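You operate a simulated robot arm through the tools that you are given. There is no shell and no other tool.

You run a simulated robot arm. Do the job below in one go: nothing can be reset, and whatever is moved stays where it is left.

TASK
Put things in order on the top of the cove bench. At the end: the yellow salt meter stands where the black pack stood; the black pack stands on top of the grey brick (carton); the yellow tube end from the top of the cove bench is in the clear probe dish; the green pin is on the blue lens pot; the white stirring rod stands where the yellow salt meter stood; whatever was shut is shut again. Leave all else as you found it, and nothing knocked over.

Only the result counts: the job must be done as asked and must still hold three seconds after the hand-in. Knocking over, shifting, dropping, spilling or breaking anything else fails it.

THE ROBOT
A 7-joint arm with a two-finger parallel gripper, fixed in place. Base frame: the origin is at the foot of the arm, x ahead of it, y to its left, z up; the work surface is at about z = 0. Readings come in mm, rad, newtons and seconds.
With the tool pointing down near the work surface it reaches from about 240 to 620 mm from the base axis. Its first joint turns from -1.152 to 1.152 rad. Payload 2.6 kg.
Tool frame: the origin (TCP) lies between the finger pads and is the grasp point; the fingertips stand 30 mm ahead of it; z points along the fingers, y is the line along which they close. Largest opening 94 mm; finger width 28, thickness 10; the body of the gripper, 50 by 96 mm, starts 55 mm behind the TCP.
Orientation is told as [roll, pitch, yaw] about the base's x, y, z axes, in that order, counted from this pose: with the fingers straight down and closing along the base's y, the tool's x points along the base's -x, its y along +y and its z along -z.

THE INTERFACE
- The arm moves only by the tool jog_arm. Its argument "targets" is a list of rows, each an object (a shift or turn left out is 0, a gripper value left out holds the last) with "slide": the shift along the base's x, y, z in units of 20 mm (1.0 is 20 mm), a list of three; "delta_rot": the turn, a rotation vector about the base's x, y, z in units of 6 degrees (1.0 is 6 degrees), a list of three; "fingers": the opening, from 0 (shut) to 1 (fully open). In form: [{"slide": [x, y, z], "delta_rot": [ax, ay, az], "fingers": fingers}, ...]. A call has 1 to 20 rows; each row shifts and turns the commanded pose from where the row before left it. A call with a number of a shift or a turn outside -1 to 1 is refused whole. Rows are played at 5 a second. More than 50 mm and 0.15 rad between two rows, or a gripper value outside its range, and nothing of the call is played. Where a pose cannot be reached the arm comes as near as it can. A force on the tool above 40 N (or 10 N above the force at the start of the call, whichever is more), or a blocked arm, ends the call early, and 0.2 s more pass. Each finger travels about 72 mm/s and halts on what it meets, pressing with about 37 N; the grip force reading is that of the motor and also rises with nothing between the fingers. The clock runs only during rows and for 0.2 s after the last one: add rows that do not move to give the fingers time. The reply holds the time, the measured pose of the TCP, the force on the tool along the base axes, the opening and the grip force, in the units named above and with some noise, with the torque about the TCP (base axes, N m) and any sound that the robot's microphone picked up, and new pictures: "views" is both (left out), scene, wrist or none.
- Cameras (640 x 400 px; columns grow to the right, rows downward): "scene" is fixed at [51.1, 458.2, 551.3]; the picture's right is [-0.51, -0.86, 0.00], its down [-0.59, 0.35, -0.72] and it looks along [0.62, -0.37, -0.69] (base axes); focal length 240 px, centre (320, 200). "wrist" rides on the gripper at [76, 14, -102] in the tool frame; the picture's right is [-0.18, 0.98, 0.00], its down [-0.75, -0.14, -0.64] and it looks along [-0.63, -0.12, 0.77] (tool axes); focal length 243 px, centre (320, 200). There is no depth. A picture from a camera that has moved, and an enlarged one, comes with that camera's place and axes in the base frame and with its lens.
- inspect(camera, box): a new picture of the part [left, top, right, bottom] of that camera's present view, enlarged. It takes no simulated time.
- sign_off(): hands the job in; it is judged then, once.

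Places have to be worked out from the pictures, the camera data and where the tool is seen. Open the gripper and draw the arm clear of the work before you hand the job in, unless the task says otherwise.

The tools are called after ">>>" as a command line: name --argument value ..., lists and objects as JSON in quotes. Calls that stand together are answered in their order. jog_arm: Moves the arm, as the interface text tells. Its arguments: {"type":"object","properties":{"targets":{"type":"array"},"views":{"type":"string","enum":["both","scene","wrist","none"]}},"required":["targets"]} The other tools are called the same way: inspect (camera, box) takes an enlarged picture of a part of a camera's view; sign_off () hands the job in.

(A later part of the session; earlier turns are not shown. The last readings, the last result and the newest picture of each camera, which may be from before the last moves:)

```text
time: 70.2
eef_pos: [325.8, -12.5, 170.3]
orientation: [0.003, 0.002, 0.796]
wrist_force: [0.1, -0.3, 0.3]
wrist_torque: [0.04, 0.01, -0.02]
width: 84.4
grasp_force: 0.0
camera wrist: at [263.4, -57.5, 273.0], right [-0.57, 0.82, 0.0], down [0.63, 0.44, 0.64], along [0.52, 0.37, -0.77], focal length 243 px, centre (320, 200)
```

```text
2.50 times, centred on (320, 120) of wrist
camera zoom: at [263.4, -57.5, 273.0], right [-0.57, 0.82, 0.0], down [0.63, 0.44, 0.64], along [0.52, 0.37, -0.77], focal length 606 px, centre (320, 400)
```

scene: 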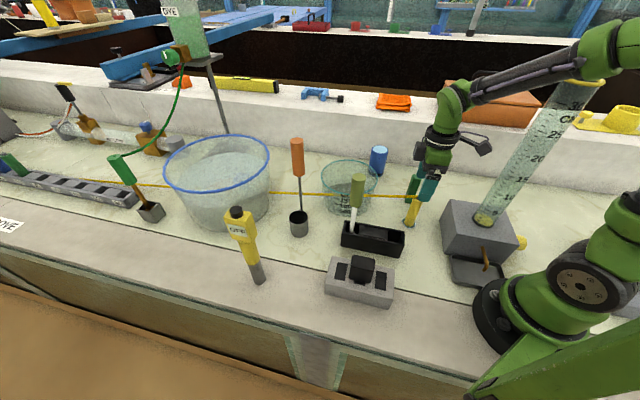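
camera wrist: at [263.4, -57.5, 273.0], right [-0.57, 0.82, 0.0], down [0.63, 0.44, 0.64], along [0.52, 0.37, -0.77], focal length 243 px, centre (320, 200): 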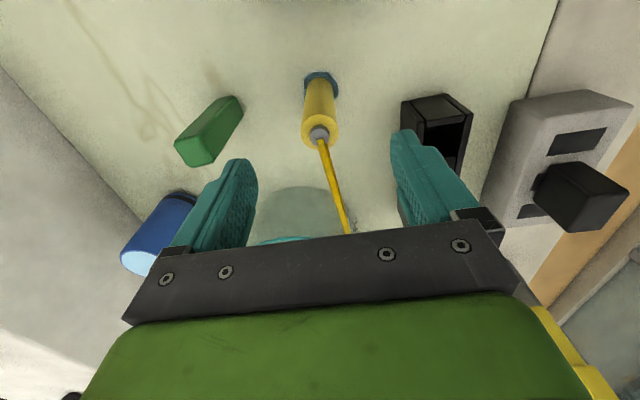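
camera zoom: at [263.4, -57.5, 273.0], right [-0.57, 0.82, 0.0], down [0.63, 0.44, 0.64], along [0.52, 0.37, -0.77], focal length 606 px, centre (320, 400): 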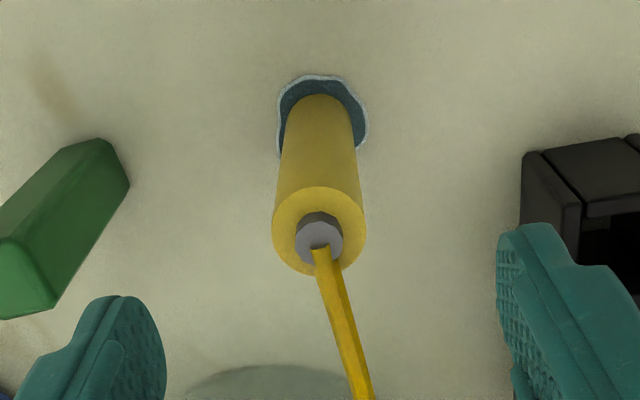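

The tube end is centred under the tool, and the tube leaves forward between the fingers; neighbours are clear. I lower to z≈68 and pre-close the fingers.

>>> jog_arm --targets '[{"slide": [0, 0, -0.85]}, {"slide": [0, 0, -0.85]}, {"slide": [0, 0, -0.85]}, {"slide": [0, 0, -0.85]}, {"slide": [0, 0, -0.85]}, {"slide": [0, 0, -0.8]}, {"slide": [0, 0, 0]}, {"fingers": 0.45}, {"fingers": 0.45}, {"fingers": 0.45}]'

>>> inspect --camera "wrist" --box '[220, 40, 420, 240]'

>>> inspect --camera "scene" --box '[440, 0, 640, 200]'

```text
time: 72.4
eef_pos: [324.4, -12.7, 69.2]
orientation: [0.001, 0.004, 0.795]
wrist_force: [-0.6, 0.0, 0.0]
wrist_torque: [0.01, 0.04, 0.0]
width: 42.3
grasp_force: 0.1
camera wrist: at [263.0, -57.4, 172.9], right [-0.57, 0.82, 0.0], down [0.63, 0.44, 0.64], along [0.52, 0.37, -0.77], focal length 243 px, centre (320, 200)
```

scene: 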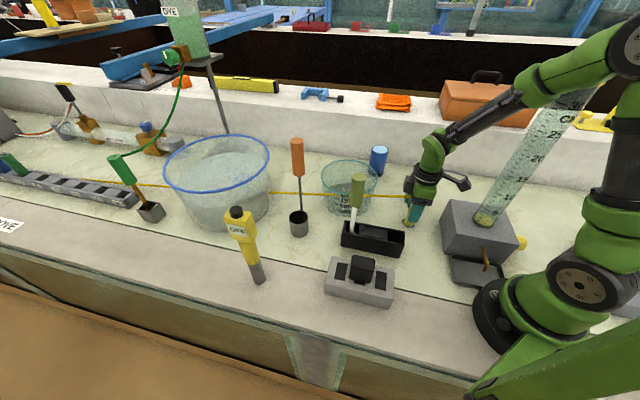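
wrist: 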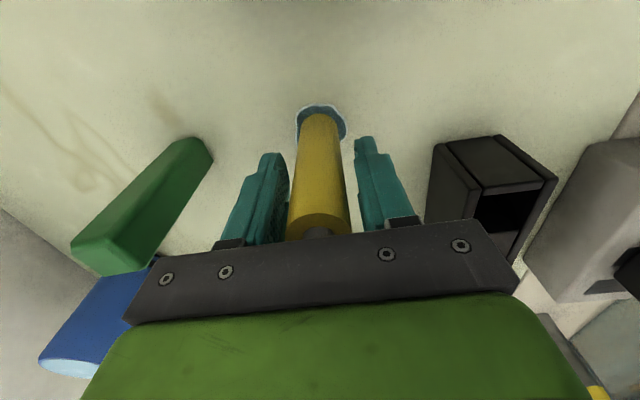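

```text
2.00 times, centred on (320, 140) of wrist
camera zoom: at [263.0, -57.4, 172.9], right [-0.57, 0.82, 0.0], down [0.63, 0.44, 0.64], along [0.52, 0.37, -0.77], focal length 485 px, centre (320, 320)
```

zoom: 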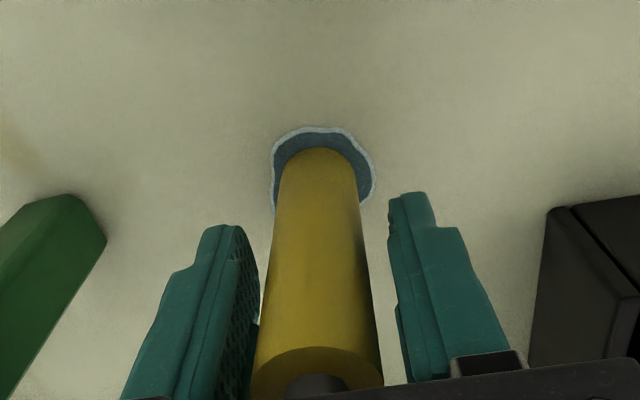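

```text
2.00 times, centred on (540, 100) of scene
camera zoom: at [51.1, 458.2, 551.3], right [-0.51, -0.86, 0.0], down [-0.59, 0.35, -0.72], along [0.62, -0.37, -0.69], focal length 479 px, centre (-120, 400)
```

zoom: 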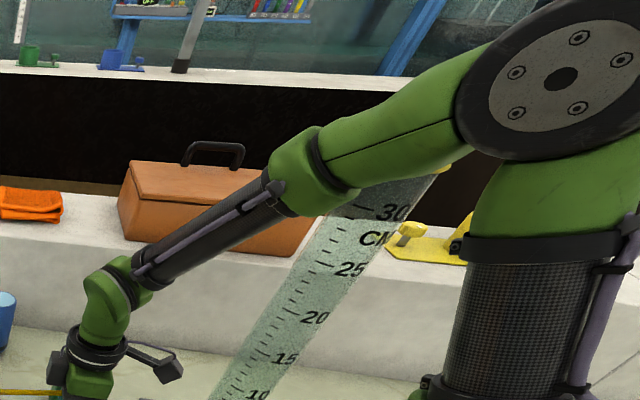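

The fingers straddle the tube end evenly. I close on it.

>>> jog_arm --targets '[{"fingers": 0.4}, {"fingers": 0.35}, {"fingers": 0.3}, {"fingers": 0.2}, {"fingers": 0.1}, {"fingers": 0.1}]' --views "wrist"

```text
time: 73.8
eef_pos: [325.1, -13.0, 69.5]
orientation: [0.001, 0.002, 0.796]
wrist_force: [1.4, 0.0, 0.5]
wrist_torque: [0.02, -0.02, -0.01]
width: 27.3
grasp_force: 36.6
camera wrist: at [263.0, -57.4, 172.9], right [-0.57, 0.82, 0.0], down [0.63, 0.44, 0.64], along [0.52, 0.37, -0.77], focal length 243 px, centre (320, 200)
```

wrist: 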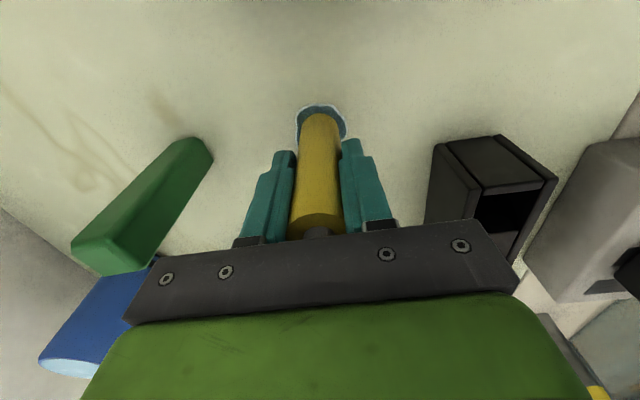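

Gripped at 27 mm. I lift slowly and check for any pull from the tube.

>>> jog_arm --targets '[{"slide": [0, 0, 0.3]}, {"slide": [0, 0, 0.5]}, {"slide": [0, 0, 0.7]}, {"slide": [0, 0, 0]}]'

>>> inspect --camera "scene" --box '[310, 130, 470, 260]'

```text
time: 74.8
eef_pos: [326.3, -12.6, 100.5]
orientation: [0.002, 0.001, 0.796]
wrist_force: [0.0, 0.2, -0.3]
wrist_torque: [-0.02, 0.02, -0.01]
width: 27.1
grasp_force: 36.9
camera wrist: at [263.2, -57.2, 203.0], right [-0.57, 0.82, 0.0], down [0.63, 0.44, 0.64], along [0.52, 0.37, -0.77], focal length 243 px, centre (320, 200)
```

scene: 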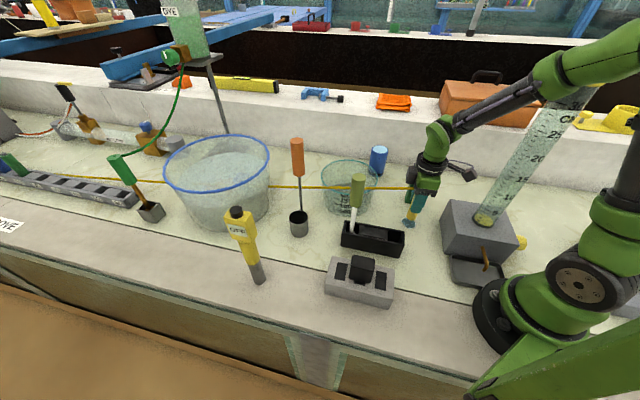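
wrist: 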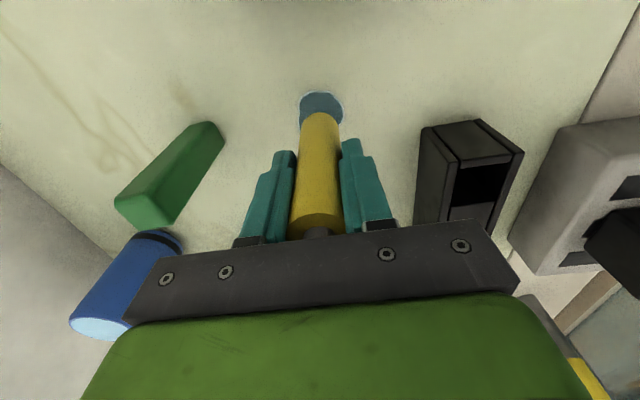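

```text
3.08 times, centred on (390, 195) of scene
camera zoom: at [51.1, 458.2, 551.3], right [-0.51, -0.86, 0.0], down [-0.59, 0.35, -0.72], along [0.62, -0.37, -0.69], focal length 737 px, centre (105, 215)
```

zoom: 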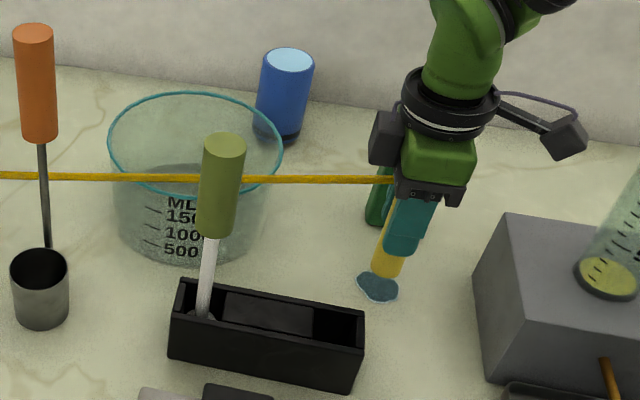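

No pull and the tube follows. I raise to z≈205 and carry it to above the dish centre.

>>> jog_arm --targets '[{"slide": [0, 0, 0.9]}, {"slide": [0, 0, 0.9]}, {"slide": [0, 0, 0.9]}, {"slide": [0, 0, 0.9]}, {"slide": [0, 0, 0.9]}, {"slide": [0, 0, 0.8]}, {"slide": [0.8, 0.42, 0]}, {"slide": [0.8, 0.42, 0]}, {"slide": [0.8, 0.42, 0]}, {"slide": [0.8, 0.42, 0]}, {"slide": [0.8, 0.42, 0]}, {"slide": [0.8, 0.42, 0]}, {"slide": [0.8, 0.42, 0]}, {"slide": [0.8, 0.42, 0]}, {"slide": [0.8, 0.42, 0]}, {"slide": [0.8, 0.42, 0]}, {"slide": [0.8, 0.42, 0]}, {"slide": [0, 0, 0]}, {"slide": [0, 0, 0]}]'

>>> inspect --camera "wrist" --box '[180, 0, 460, 200]'

>>> inspect --camera "scene" --box '[290, 90, 450, 250]'

```text
time: 78.8
eef_pos: [501.2, 79.4, 205.4]
orientation: [0.002, 0.004, 0.794]
wrist_force: [1.1, 0.8, -0.3]
wrist_torque: [0.03, 0.01, -0.03]
width: 27.4
grasp_force: 36.4
camera wrist: at [439.0, 34.1, 308.2], right [-0.57, 0.82, 0.0], down [0.63, 0.44, 0.64], along [0.52, 0.37, -0.77], focal length 243 px, centre (320, 200)
```

scene: 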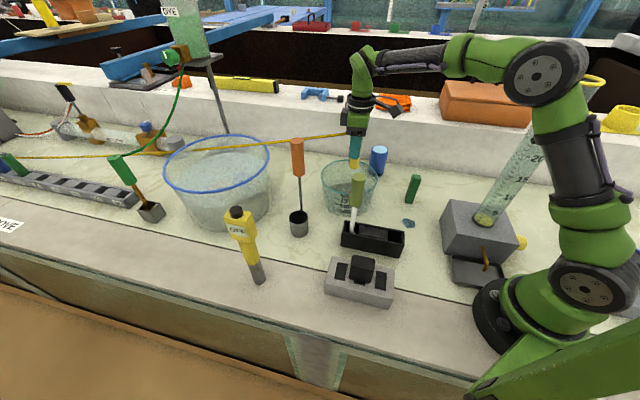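
wrist: 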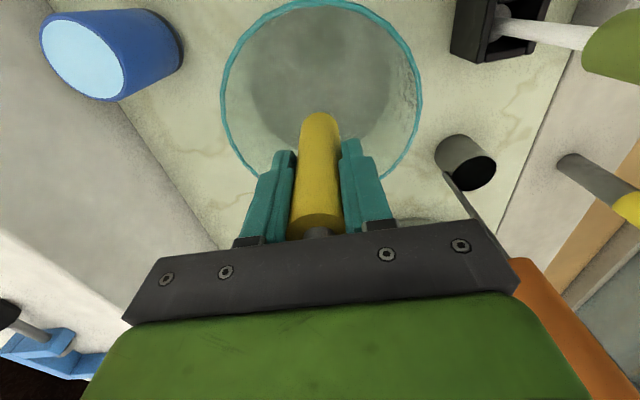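

```text
2.00 times, centred on (320, 100) of wrist
camera zoom: at [439.0, 34.1, 308.2], right [-0.57, 0.82, 0.0], down [0.63, 0.44, 0.64], along [0.52, 0.37, -0.77], focal length 485 px, centre (320, 400)
```

zoom: 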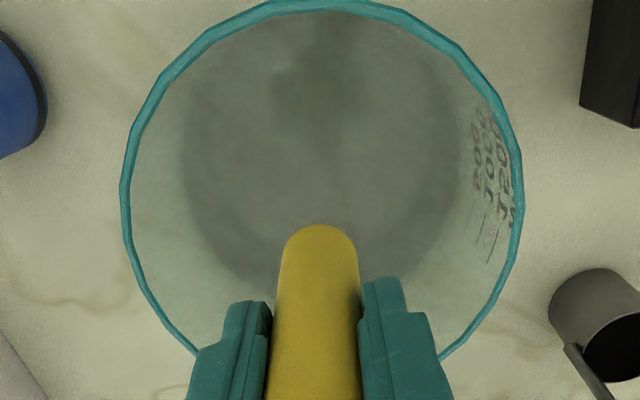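

```text
2.50 times, centred on (370, 170) of scene
camera zoom: at [51.1, 458.2, 551.3], right [-0.51, -0.86, 0.0], down [-0.59, 0.35, -0.72], along [0.62, -0.37, -0.69], focal length 599 px, centre (195, 275)
```

zoom: 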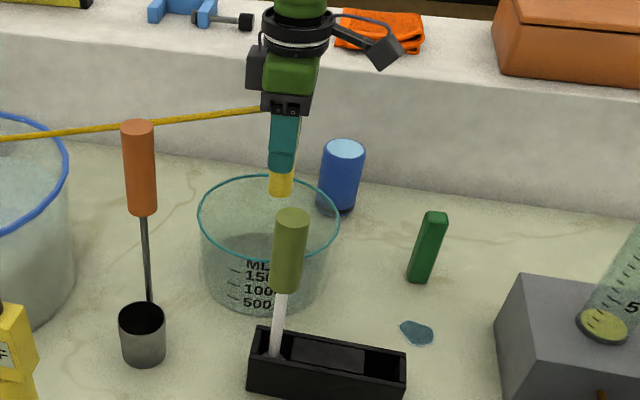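

The end hangs inside the rim outline; dish centre ≈ (496,75). I shift 4 mm toward the centre and lower into the dish.

>>> jog_arm --targets '[{"slide": [-0.2, -0.2, 0]}, {"slide": [0, 0, -0.9]}, {"slide": [0, 0, -0.9]}, {"slide": [0, 0, -0.9]}, {"slide": [0, 0, -0.9]}, {"slide": [0, 0, -0.9]}, {"slide": [0, 0, -0.9]}, {"slide": [0, 0, -0.6]}, {"slide": [0, 0, 0]}]'

>>> inspect --camera "scene" --box '[290, 90, 450, 250]'

```text
time: 80.8
eef_pos: [497.7, 76.4, 84.0]
orientation: [-0.001, 0.002, 0.795]
wrist_force: [0.7, -0.1, -0.1]
wrist_torque: [-0.01, -0.01, -0.01]
width: 27.2
grasp_force: 37.6
camera wrist: at [434.6, 31.0, 188.5], right [-0.57, 0.82, 0.0], down [0.63, 0.44, 0.64], along [0.52, 0.37, -0.77], focal length 243 px, centre (320, 200)
```

scene: 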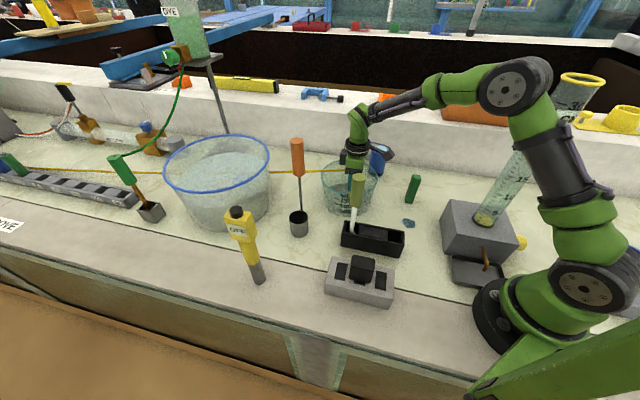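
wrist: 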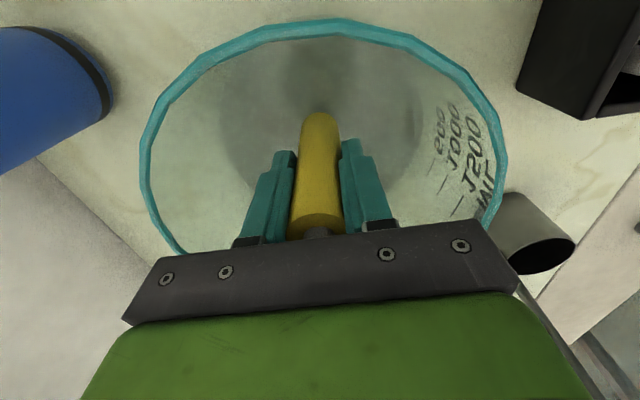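

```text
2.50 times, centred on (370, 170) of scene
camera zoom: at [51.1, 458.2, 551.3], right [-0.51, -0.86, 0.0], down [-0.59, 0.35, -0.72], along [0.62, -0.37, -0.69], focal length 599 px, centre (195, 275)
```

zoom: 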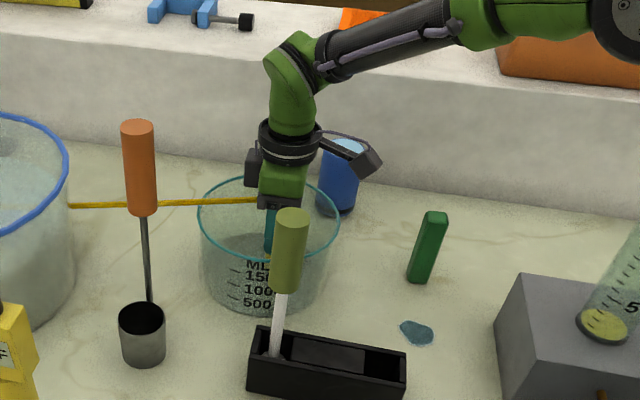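

The end is inside the dish with ~15 mm to go. I lower in small steps, watching the force.

>>> jog_arm --targets '[{"slide": [0, 0, -0.1]}, {"slide": [0, 0, -0.1]}, {"slide": [0, 0, -0.1]}, {"slide": [0, 0, 0]}]' --views "none"

```text
time: 81.8
eef_pos: [498.2, 75.0, 79.2]
orientation: [0.002, 0.003, 0.796]
wrist_force: [-0.1, 0.1, -0.8]
wrist_torque: [-0.04, 0.01, 0.01]
width: 27.4
grasp_force: 37.6
```

No contact at z≈79; I continue in ~1 mm steps.

>>> jog_arm --targets '[{"slide": [0, 0, -0.06]}, {"slide": [0, 0, -0.06]}, {"slide": [0, 0, -0.06]}, {"slide": [0, 0, 0]}]' --views "none"

```text
time: 82.8
eef_pos: [498.8, 74.4, 74.4]
orientation: [0.001, 0.002, 0.795]
wrist_force: [0.2, -0.3, -1.2]
wrist_torque: [-0.01, 0.03, -0.02]
width: 27.2
grasp_force: 37.2
```

Still free at z≈74–75; two more small steps.

>>> jog_arm --targets '[{"slide": [0, 0, -0.05]}, {"slide": [0, 0, -0.05]}, {"slide": [0, 0, 0]}]' --views "none"

```text
time: 83.6
eef_pos: [497.7, 74.8, 72.3]
orientation: [0.003, 0.003, 0.796]
wrist_force: [0.8, 0.0, 0.3]
wrist_torque: [-0.01, 0.0, 0.02]
width: 27.4
grasp_force: 36.8
```

Fz is about zero now at z≈72; I take one more millimetre at a time to confirm touchdown.

>>> jog_arm --targets '[{"slide": [0, 0, -0.04]}, {"slide": [0, 0, -0.04]}, {"slide": [0, 0, 0]}]' --views "none"

```text
time: 84.4
eef_pos: [498.0, 76.3, 73.5]
orientation: [0.002, 0.002, 0.797]
wrist_force: [-4.9, -0.5, 15.2]
wrist_torque: [-0.08, 0.3, -0.03]
width: 27.2
grasp_force: 36.4
```

The end has touched the dish floor (15 N). I relax, open moderately and rise straight up out of the dish.

>>> jog_arm --targets '[{"slide": [0, 0, 0.03]}, {"slide": [0, 0, 0]}, {"fingers": 0.295}, {"fingers": 0.31}, {"fingers": 0.34}, {"fingers": 0.4}, {"fingers": 0.5}, {"fingers": 0.5}, {"slide": [0, 0, 0.3]}, {"slide": [0, 0, 0.7]}, {"slide": [0, 0, 1]}, {"slide": [0, 0, 1]}, {"slide": [0, 0, 1]}, {"slide": [0, 0, 1]}, {"slide": [0, 0, 1]}, {"slide": [0, 0, 1]}, {"slide": [0, 0, 1]}, {"slide": [0, 0, 0]}]'

>>> inspect --camera "wrist" --box '[180, 0, 460, 200]'

>>> inspect --camera "scene" --box '[290, 90, 450, 250]'

```text
time: 88.2
eef_pos: [497.2, 74.5, 232.8]
orientation: [0.002, 0.005, 0.795]
wrist_force: [0.3, -0.5, 0.6]
wrist_torque: [0.02, 0.0, 0.0]
width: 47.0
grasp_force: 0.1
camera wrist: at [435.0, 30.4, 336.4], right [-0.57, 0.82, 0.0], down [0.63, 0.44, 0.64], along [0.52, 0.37, -0.77], focal length 243 px, centre (320, 200)
```

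scene: 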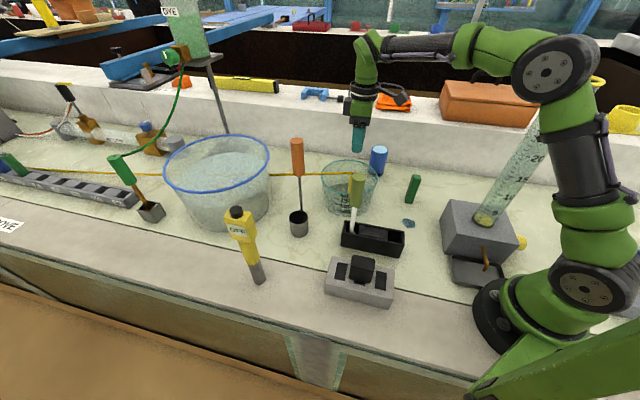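
wrist: 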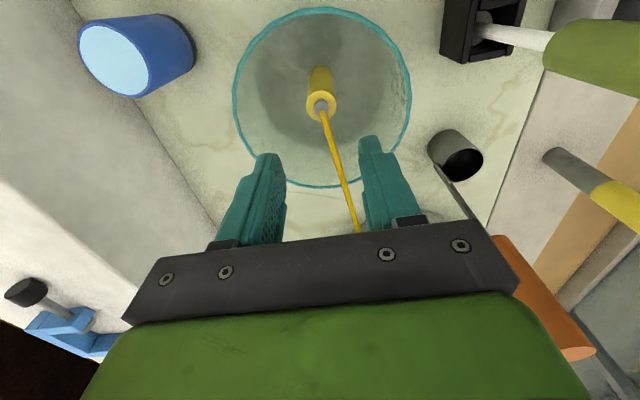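

```text
2.00 times, centred on (320, 100) of wrist
camera zoom: at [435.0, 30.4, 336.4], right [-0.57, 0.82, 0.0], down [0.63, 0.44, 0.64], along [0.52, 0.37, -0.77], focal length 485 px, centre (320, 400)
```

zoom: 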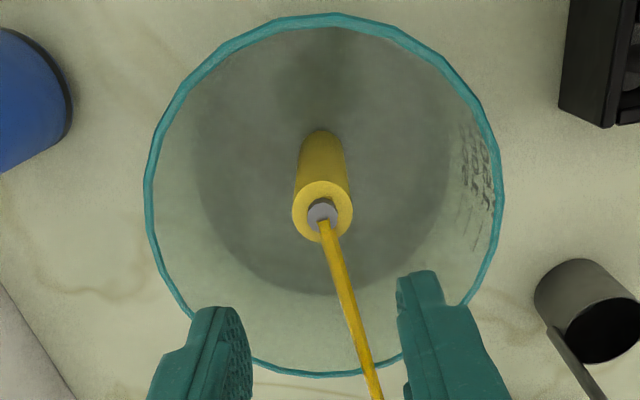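

```text
2.50 times, centred on (370, 170) of scene
camera zoom: at [51.1, 458.2, 551.3], right [-0.51, -0.86, 0.0], down [-0.59, 0.35, -0.72], along [0.62, -0.37, -0.69], focal length 599 px, centre (195, 275)
```

zoom: 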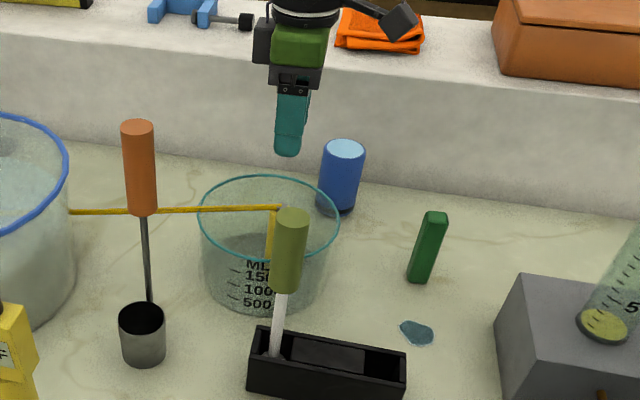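

The tube end stands in the dish. For the pin I choose yaw −41° (square with its faces) so that I can also lean the hand a bit away from the tall graduated cylinder; I back off toward (380,-40,260) while turning.

>>> jog_arm --targets '[{"slide": [-0.39, -0.38, 0.1], "delta_rot": [0, 0, -0.96]}, {"slide": [-0.39, -0.38, 0.1], "delta_rot": [0, 0, -0.96]}, {"slide": [-0.39, -0.38, 0.1], "delta_rot": [0, 0, -0.96]}, {"slide": [-0.39, -0.38, 0.1], "delta_rot": [0, 0, -0.96]}, {"slide": [-0.39, -0.38, 0.1], "delta_rot": [0, 0, -0.96]}, {"slide": [-0.39, -0.38, 0.1], "delta_rot": [0, 0, -0.96]}, {"slide": [-0.39, -0.38, 0.1], "delta_rot": [0, 0, -0.96]}, {"slide": [-0.39, -0.38, 0.1], "delta_rot": [0, 0, -0.96]}, {"slide": [-0.39, -0.38, 0.1], "delta_rot": [0, 0, -0.96]}, {"slide": [-0.39, -0.38, 0.1], "delta_rot": [0, 0, -0.96]}, {"slide": [-0.39, -0.38, 0.1], "delta_rot": [0, 0, -0.96]}, {"slide": [-0.39, -0.38, 0.1], "delta_rot": [0, 0, -0.96]}, {"slide": [-0.39, -0.38, 0.1], "delta_rot": [0, 0, -0.96]}, {"slide": [-0.39, -0.38, 0.1], "delta_rot": [0, 0, -0.96]}, {"slide": [-0.39, -0.38, 0.1], "delta_rot": [0, 0, -0.96], "fingers": 0.8}, {"slide": [0, 0, 0]}, {"slide": [0, 0, 0]}]'

>>> inspect --camera "wrist" --box '[200, 0, 440, 180]'

```text
time: 91.8
eef_pos: [381.3, -38.9, 263.1]
orientation: [0.001, 0.004, -0.711]
wrist_force: [-0.5, 1.0, 1.2]
wrist_torque: [-0.04, 0.0, -0.01]
width: 75.3
grasp_force: 0.0
camera wrist: at [332.8, 21.3, 366.0], right [0.78, 0.62, 0.0], down [0.48, -0.6, 0.64], along [0.4, -0.5, -0.77], focal length 243 px, centre (320, 200)
```

scene: 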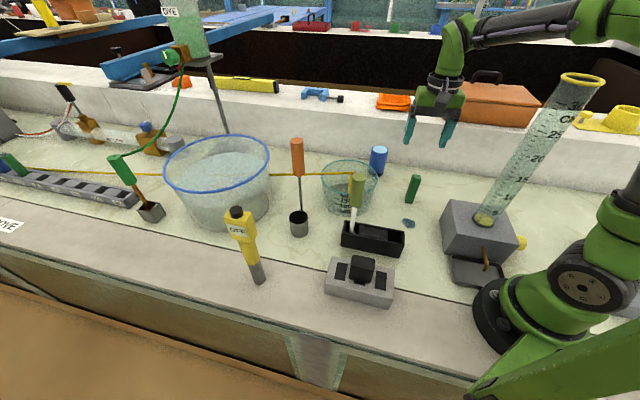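
wrist: 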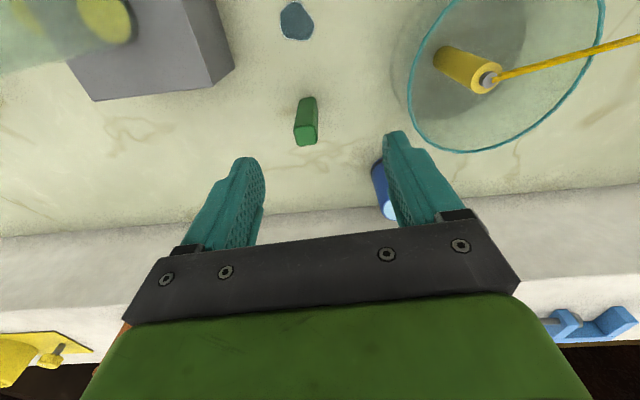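

```text
2.22 times, centred on (320, 90) of wrist
camera zoom: at [332.8, 21.3, 366.0], right [0.78, 0.62, 0.0], down [0.48, -0.6, 0.64], along [0.4, -0.5, -0.77], focal length 539 px, centre (320, 444)
```

zoom: 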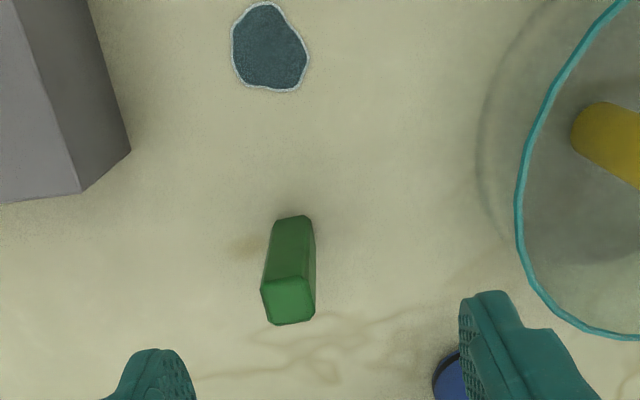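

The pin is in view; I zoom in to fix its yaw and centre.

>>> inspect --camera "wrist" --box '[285, 85, 335, 155]'

>>> inspect --camera "scene" --box '[390, 165, 430, 215]'

```text
5.71 times, centred on (310, 120) of wrist
camera zoom: at [332.8, 21.3, 366.0], right [0.78, 0.62, 0.0], down [0.48, -0.6, 0.64], along [0.4, -0.5, -0.77], focal length 1386 px, centre (377, 657)
```

zoom: 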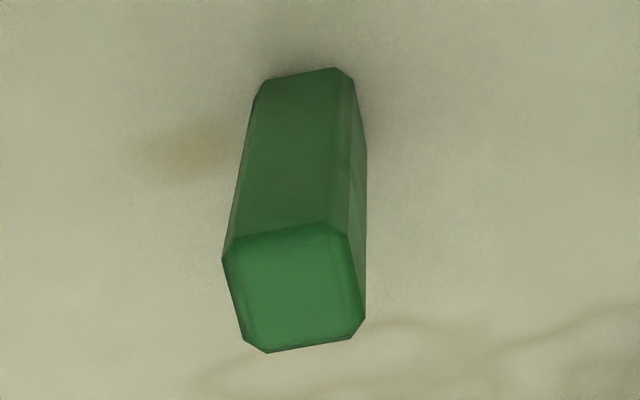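

```text
8.00 times, centred on (410, 190) of scene
camera zoom: at [51.1, 458.2, 551.3], right [-0.51, -0.86, 0.0], down [-0.59, 0.35, -0.72], along [0.62, -0.37, -0.69], focal length 1916 px, centre (-400, 280)
```

zoom: 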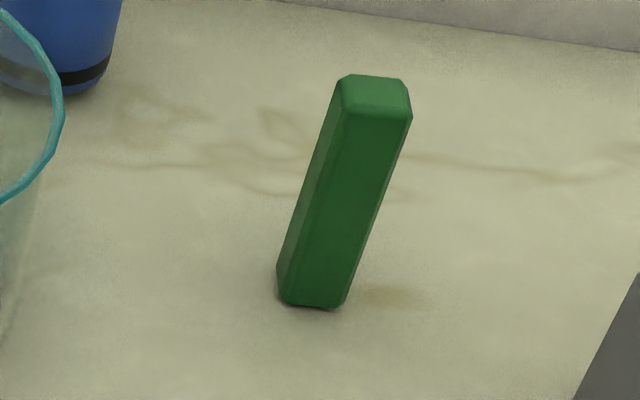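

The pin is centred at (397.5,-86), 100 mm tall, edges at 48°. I move above it at z≈203 while leaning the hand 12° back (about the closing axis) and check arm clearance to the cylinder.

>>> jog_arm --targets '[{"slide": [0.2, -0.59, -0.75], "delta_rot": [-0.335, -0.37, -0.05]}, {"slide": [0.2, -0.59, -0.75], "delta_rot": [-0.335, -0.37, -0.05]}, {"slide": [0.2, -0.59, -0.75], "delta_rot": [-0.335, -0.37, -0.05]}, {"slide": [0.2, -0.59, -0.75], "delta_rot": [-0.335, -0.37, -0.05]}, {"slide": [0, 0, 0]}, {"slide": [0, 0, 0]}]'

>>> inspect --camera "wrist" --box '[200, 0, 440, 200]'

>>> inspect --camera "scene" --box '[400, 0, 640, 240]'

```text
time: 93.2
eef_pos: [396.0, -86.5, 202.4]
orientation: [0.0, -0.205, -0.733]
wrist_force: [-0.1, -0.1, 0.6]
wrist_torque: [0.02, 0.02, -0.02]
width: 75.2
grasp_force: 0.1
camera wrist: at [335.3, -11.6, 287.8], right [0.79, 0.61, 0.04], down [0.36, -0.51, 0.78], along [0.5, -0.61, -0.62], focal length 243 px, centre (320, 200)
```

scene: 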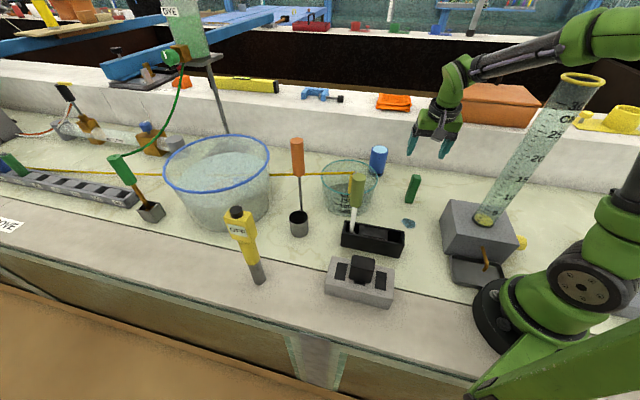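
wrist: 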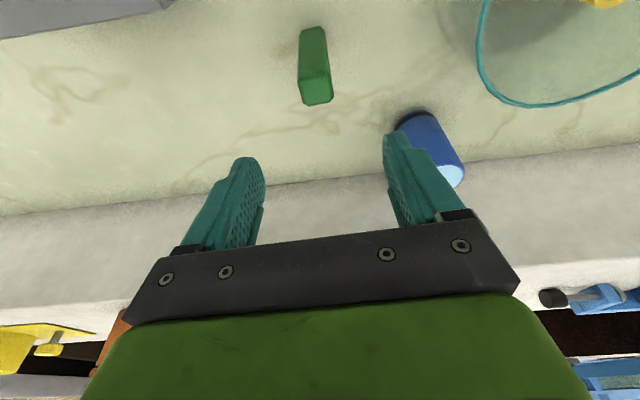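

```text
2.00 times, centred on (320, 100) of wrist
camera zoom: at [335.3, -11.6, 287.8], right [0.79, 0.61, 0.04], down [0.36, -0.51, 0.78], along [0.5, -0.61, -0.62], focal length 485 px, centre (320, 400)
```

zoom: 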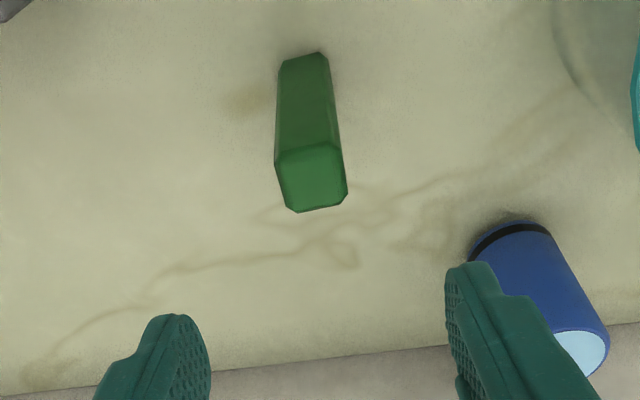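

```text
1.67 times, centred on (520, 120) of scene
camera zoom: at [51.1, 458.2, 551.3], right [-0.51, -0.86, 0.0], down [-0.59, 0.35, -0.72], along [0.62, -0.37, -0.69], focal length 399 px, centre (-13, 333)
```

zoom: 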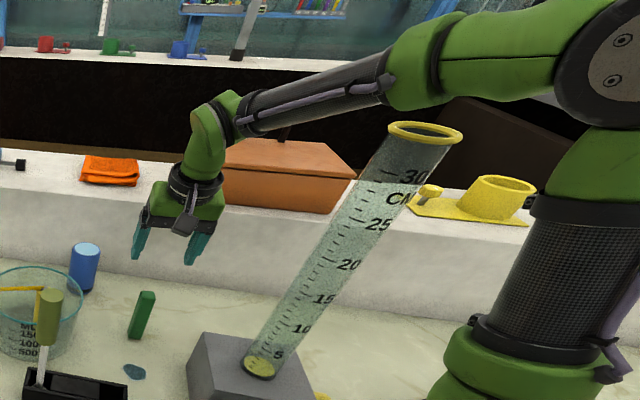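

Tool is aligned on the pin. To keep the forearm further from the cylinder I lean to 20° and lower halfway, then check the scene view.

>>> jog_arm --targets '[{"slide": [0.02, 0, 0], "delta_rot": [-0.3, -0.33, 0]}, {"slide": [0.02, 0, 0], "delta_rot": [-0.3, -0.33, 0]}, {"slide": [0.02, 0, 0], "delta_rot": [-0.3, -0.33, 0]}, {"slide": [0, 0, -0.9]}, {"slide": [0, 0, -0.9]}, {"slide": [0, 0, -0.9]}, {"slide": [0, 0, 0]}, {"slide": [0, 0, 0]}]'

>>> inspect --camera "scene" --box '[400, 0, 640, 240]'

>>> inspect --camera "wrist" --box '[200, 0, 440, 240]'

```text
time: 95.0
eef_pos: [397.6, -86.6, 147.6]
orientation: [-0.001, -0.345, -0.734]
wrist_force: [0.5, 1.0, -0.5]
wrist_torque: [0.03, -0.02, 0.03]
width: 75.3
grasp_force: 0.0
camera wrist: at [328.9, -3.7, 219.2], right [0.79, 0.61, 0.06], down [0.27, -0.43, 0.86], along [0.55, -0.66, -0.51], focal length 243 px, centre (320, 200)
```

scene: 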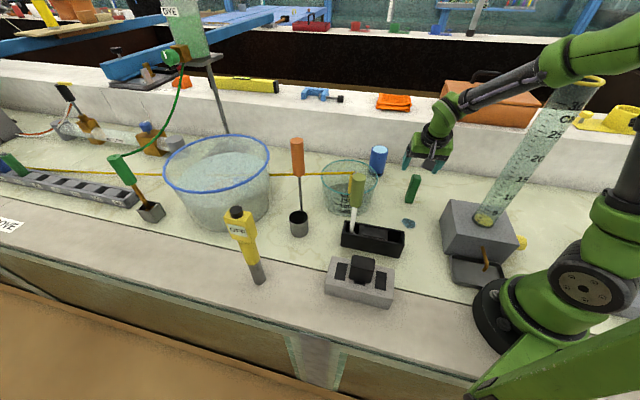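
wrist: 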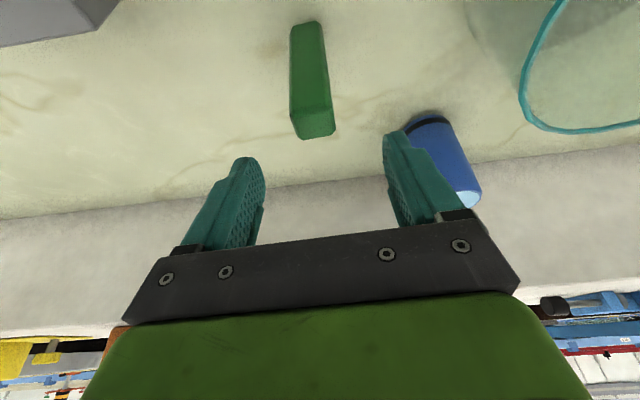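

```text
1.67 times, centred on (520, 120) of scene
camera zoom: at [51.1, 458.2, 551.3], right [-0.51, -0.86, 0.0], down [-0.59, 0.35, -0.72], along [0.62, -0.37, -0.69], focal length 399 px, centre (-13, 333)
```

zoom: 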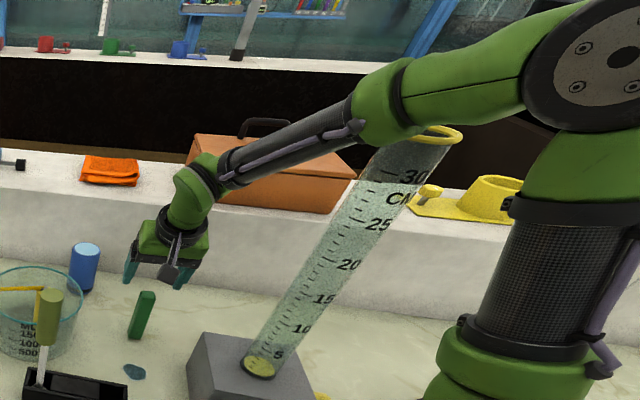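

```text
1.67 times, centred on (320, 120) of wrist
camera zoom: at [328.9, -3.7, 219.2], right [0.79, 0.61, 0.06], down [0.27, -0.43, 0.86], along [0.55, -0.66, -0.51], focal length 404 px, centre (320, 333)
```

zoom: 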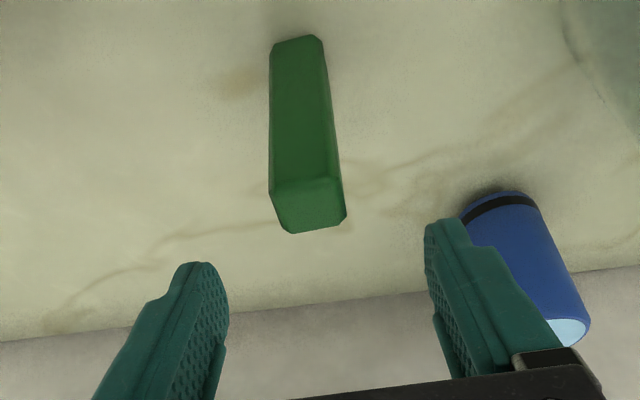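

At this lean the forearm passes about 20 mm beside the cylinder rim (elbow well behind), so going straight down keeps clear. I lower to z≈80 and pre-close.

>>> jog_arm --targets '[{"slide": [0, 0, -0.85]}, {"slide": [0, 0, -0.85]}, {"slide": [0, 0, -0.85]}, {"slide": [0, 0, -0.83]}, {"slide": [0, 0, 0]}, {"fingers": 0.4}, {"fingers": 0.4}, {"fingers": 0.4}]'

>>> inspect --camera "scene" --box '[400, 0, 640, 240]'

>>> inspect --camera "wrist" --box '[200, 0, 440, 240]'

```text
time: 96.8
eef_pos: [398.0, -86.1, 81.6]
orientation: [-0.003, -0.346, -0.733]
wrist_force: [0.3, -0.1, 0.1]
wrist_torque: [-0.03, 0.02, -0.02]
width: 37.7
grasp_force: 0.1
camera wrist: at [328.9, -3.8, 152.3], right [0.79, 0.61, 0.06], down [0.27, -0.43, 0.86], along [0.56, -0.66, -0.51], focal length 243 px, centre (320, 200)
```

scene: 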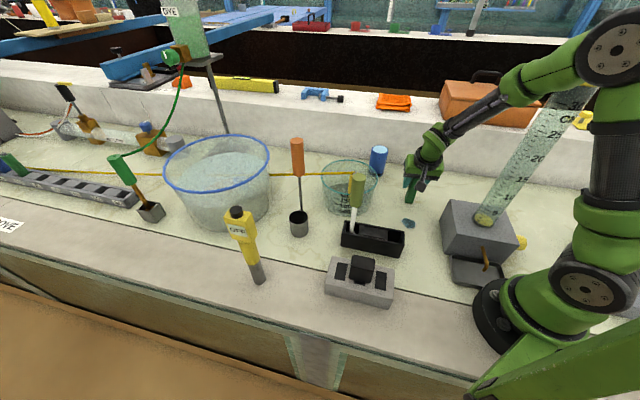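
wrist: 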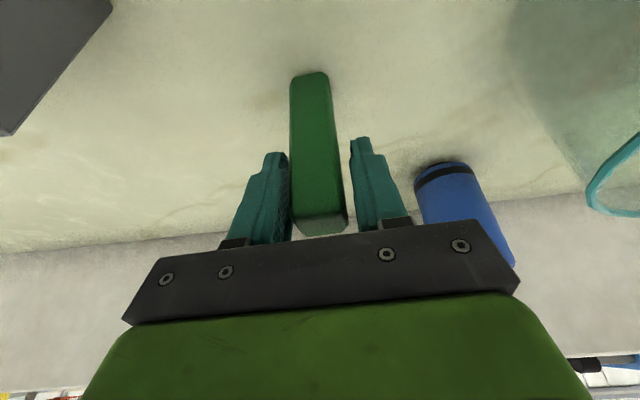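

```text
1.67 times, centred on (520, 120) of scene
camera zoom: at [51.1, 458.2, 551.3], right [-0.51, -0.86, 0.0], down [-0.59, 0.35, -0.72], along [0.62, -0.37, -0.69], focal length 399 px, centre (-13, 333)
```

zoom: 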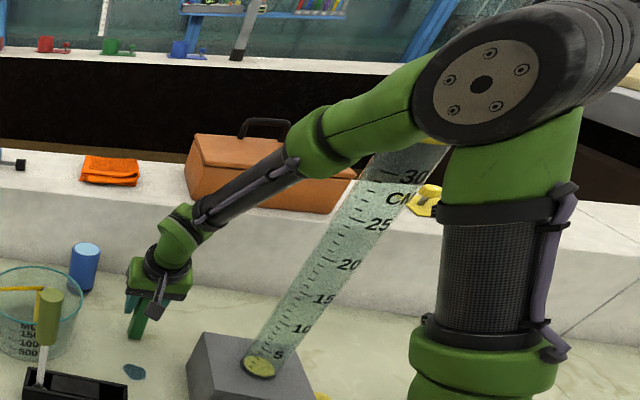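

```text
1.67 times, centred on (320, 120) of wrist
camera zoom: at [328.9, -3.8, 152.3], right [0.79, 0.61, 0.06], down [0.27, -0.43, 0.86], along [0.56, -0.66, -0.51], focal length 404 px, centre (320, 333)
```

zoom: 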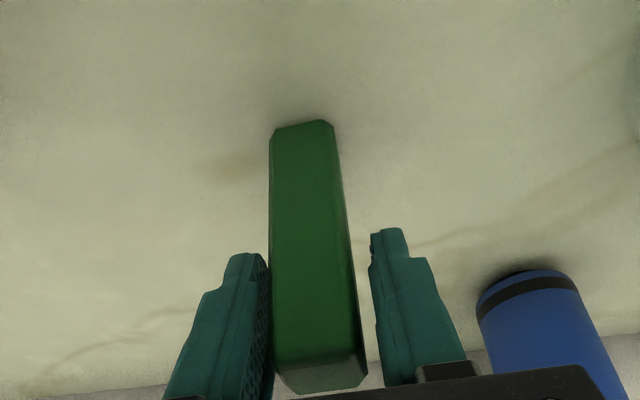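

The fingers straddle the pin. Before gripping I look closely at the elbow and the cylinder top to judge the clearance for the next moves.

>>> inspect --camera "scene" --box '[520, 0, 640, 120]'

>>> inspect --camera "scene" --box '[430, 60, 640, 320]'

```text
3.33 times, centred on (580, 60) of scene
camera zoom: at [51.1, 458.2, 551.3], right [-0.51, -0.86, 0.0], down [-0.59, 0.35, -0.72], along [0.62, -0.37, -0.69], focal length 798 px, centre (-547, 667)
```

zoom: 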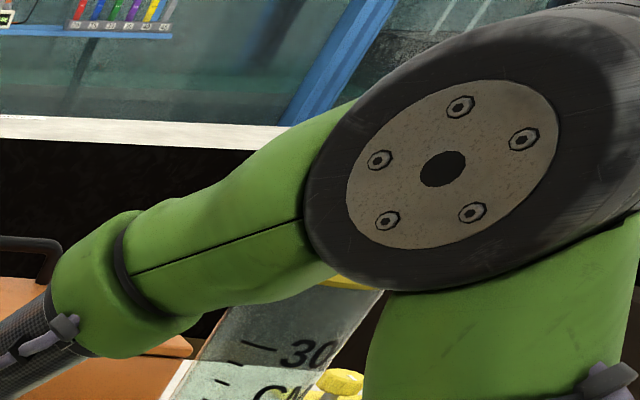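

```text
1.54 times, centred on (535, 190) of scene
camera zoom: at [51.1, 458.2, 551.3], right [-0.51, -0.86, 0.0], down [-0.59, 0.35, -0.72], along [0.62, -0.37, -0.69], focal length 368 px, centre (-11, 215)
```

zoom: 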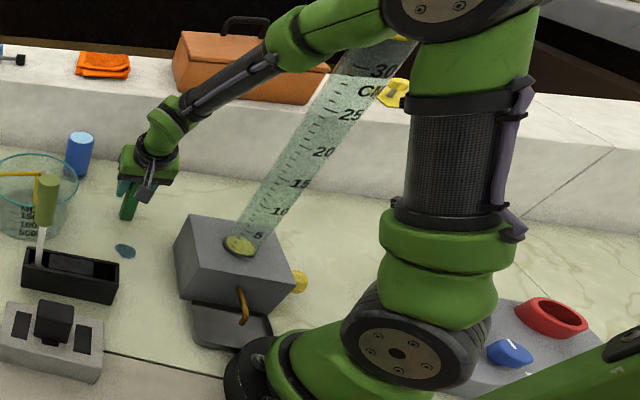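

The elbow drum is wide, so for reaching the pot I want the hand leaned more (about 40°), which keeps the arm plane well left of the cylinder. The fingers are still open, so I lean further about the closing axis here and check.

>>> jog_arm --targets '[{"slide": [0, 0, 0.05], "delta_rot": [-0.557, -0.619, 0]}, {"slide": [0, 0, 0.05], "delta_rot": [-0.557, -0.619, 0]}, {"slide": [0, 0, 0.05], "delta_rot": [-0.557, -0.619, 0]}, {"slide": [0, 0, 0.05], "delta_rot": [-0.557, -0.619, 0]}, {"slide": [0, 0, 0]}, {"slide": [0, 0, 0]}]'

>>> inspect --camera "scene" --box '[370, 120, 470, 240]'

>>> inspect --camera "wrist" --box '[200, 40, 440, 240]'

```text
time: 98.2
eef_pos: [398.0, -85.6, 84.7]
orientation: [-0.001, -0.694, -0.733]
wrist_force: [0.7, 0.0, 0.1]
wrist_torque: [0.03, -0.02, 0.0]
width: 37.7
grasp_force: 0.1
camera wrist: at [315.5, 7.9, 115.8], right [0.76, 0.64, 0.12], down [0.03, -0.22, 0.98], along [0.65, -0.74, -0.18], focal length 243 px, centre (320, 200)
```

scene: 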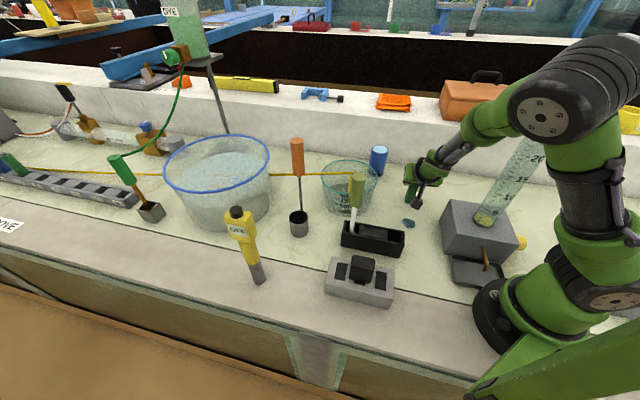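
wrist: 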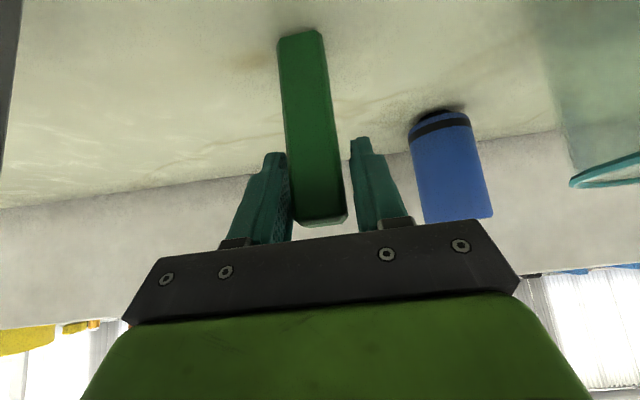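

```text
3.33 times, centred on (420, 180) of scene
camera zoom: at [51.1, 458.2, 551.3], right [-0.51, -0.86, 0.0], down [-0.59, 0.35, -0.72], along [0.62, -0.37, -0.69], focal length 798 px, centre (-13, 267)
```

zoom: 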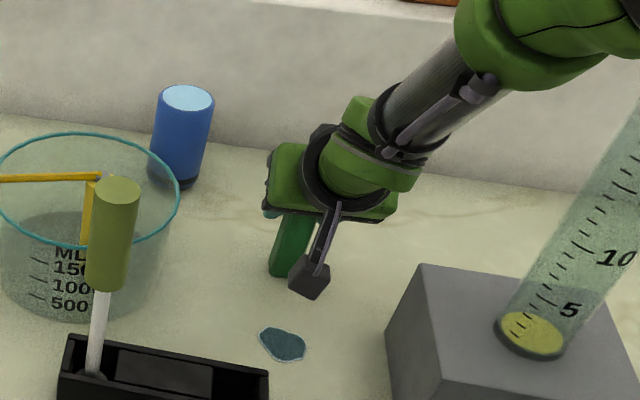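

```text
2.00 times, centred on (320, 140) of wrist
camera zoom: at [315.5, 7.9, 115.8], right [0.76, 0.64, 0.12], down [0.03, -0.22, 0.98], along [0.65, -0.74, -0.18], focal length 485 px, centre (320, 320)
```

zoom: 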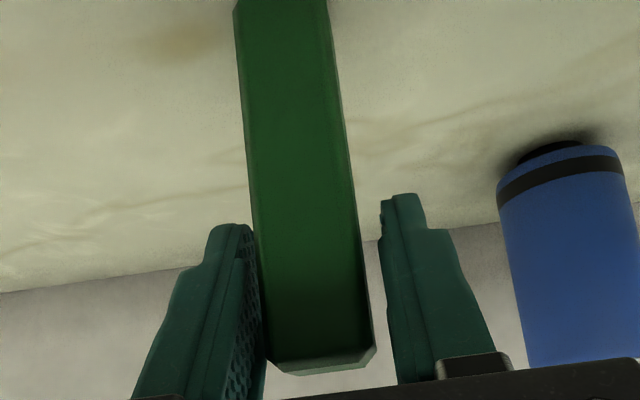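

The arm's elbow has swung toward the camera and lower with this lean. I inspect the elbow area closely before going on.

>>> inspect --camera "scene" --box '[440, 20, 640, 240]'

```text
1.82 times, centred on (540, 130) of scene
camera zoom: at [51.1, 458.2, 551.3], right [-0.51, -0.86, 0.0], down [-0.59, 0.35, -0.72], along [0.62, -0.37, -0.69], focal length 435 px, centre (-80, 327)
```

zoom: 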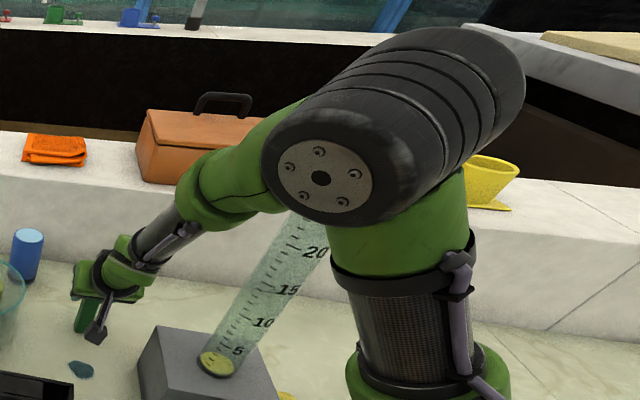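

The elbow drum now ends at about y≈-35 and well above/left of the cylinder rim (y<-76), so clearance is good. I close on the pin.

>>> jog_arm --targets '[{"fingers": 0.34}, {"fingers": 0.3}, {"fingers": 0.26}, {"fingers": 0.2}, {"fingers": 0.1}, {"fingers": 0.1}, {"fingers": 0.1}]' --views "wrist"

>>> inspect --camera "scene" --box '[370, 120, 470, 240]'

```text
time: 99.8
eef_pos: [398.0, -85.0, 84.4]
orientation: [-0.001, -0.696, -0.733]
wrist_force: [-0.5, 0.6, 1.4]
wrist_torque: [-0.02, 0.03, -0.01]
width: 29.7
grasp_force: 37.1
camera wrist: at [315.6, 7.9, 115.8], right [0.76, 0.64, 0.12], down [0.03, -0.22, 0.98], along [0.65, -0.74, -0.19], focal length 243 px, centre (320, 200)
```

wrist: 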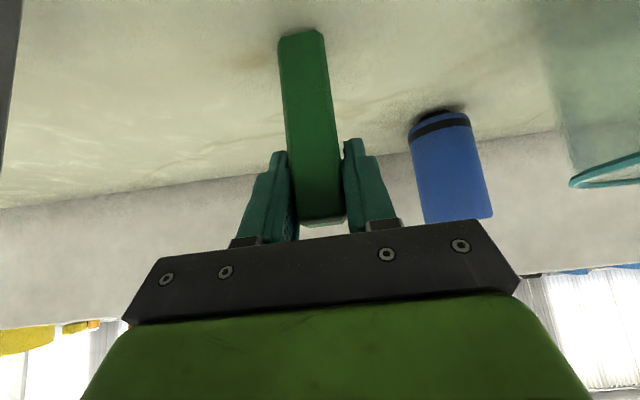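

```text
3.33 times, centred on (420, 180) of scene
camera zoom: at [51.1, 458.2, 551.3], right [-0.51, -0.86, 0.0], down [-0.59, 0.35, -0.72], along [0.62, -0.37, -0.69], focal length 798 px, centre (-13, 267)
```

zoom: 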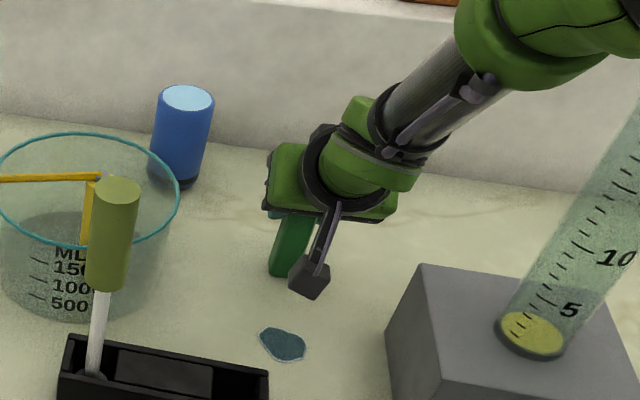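

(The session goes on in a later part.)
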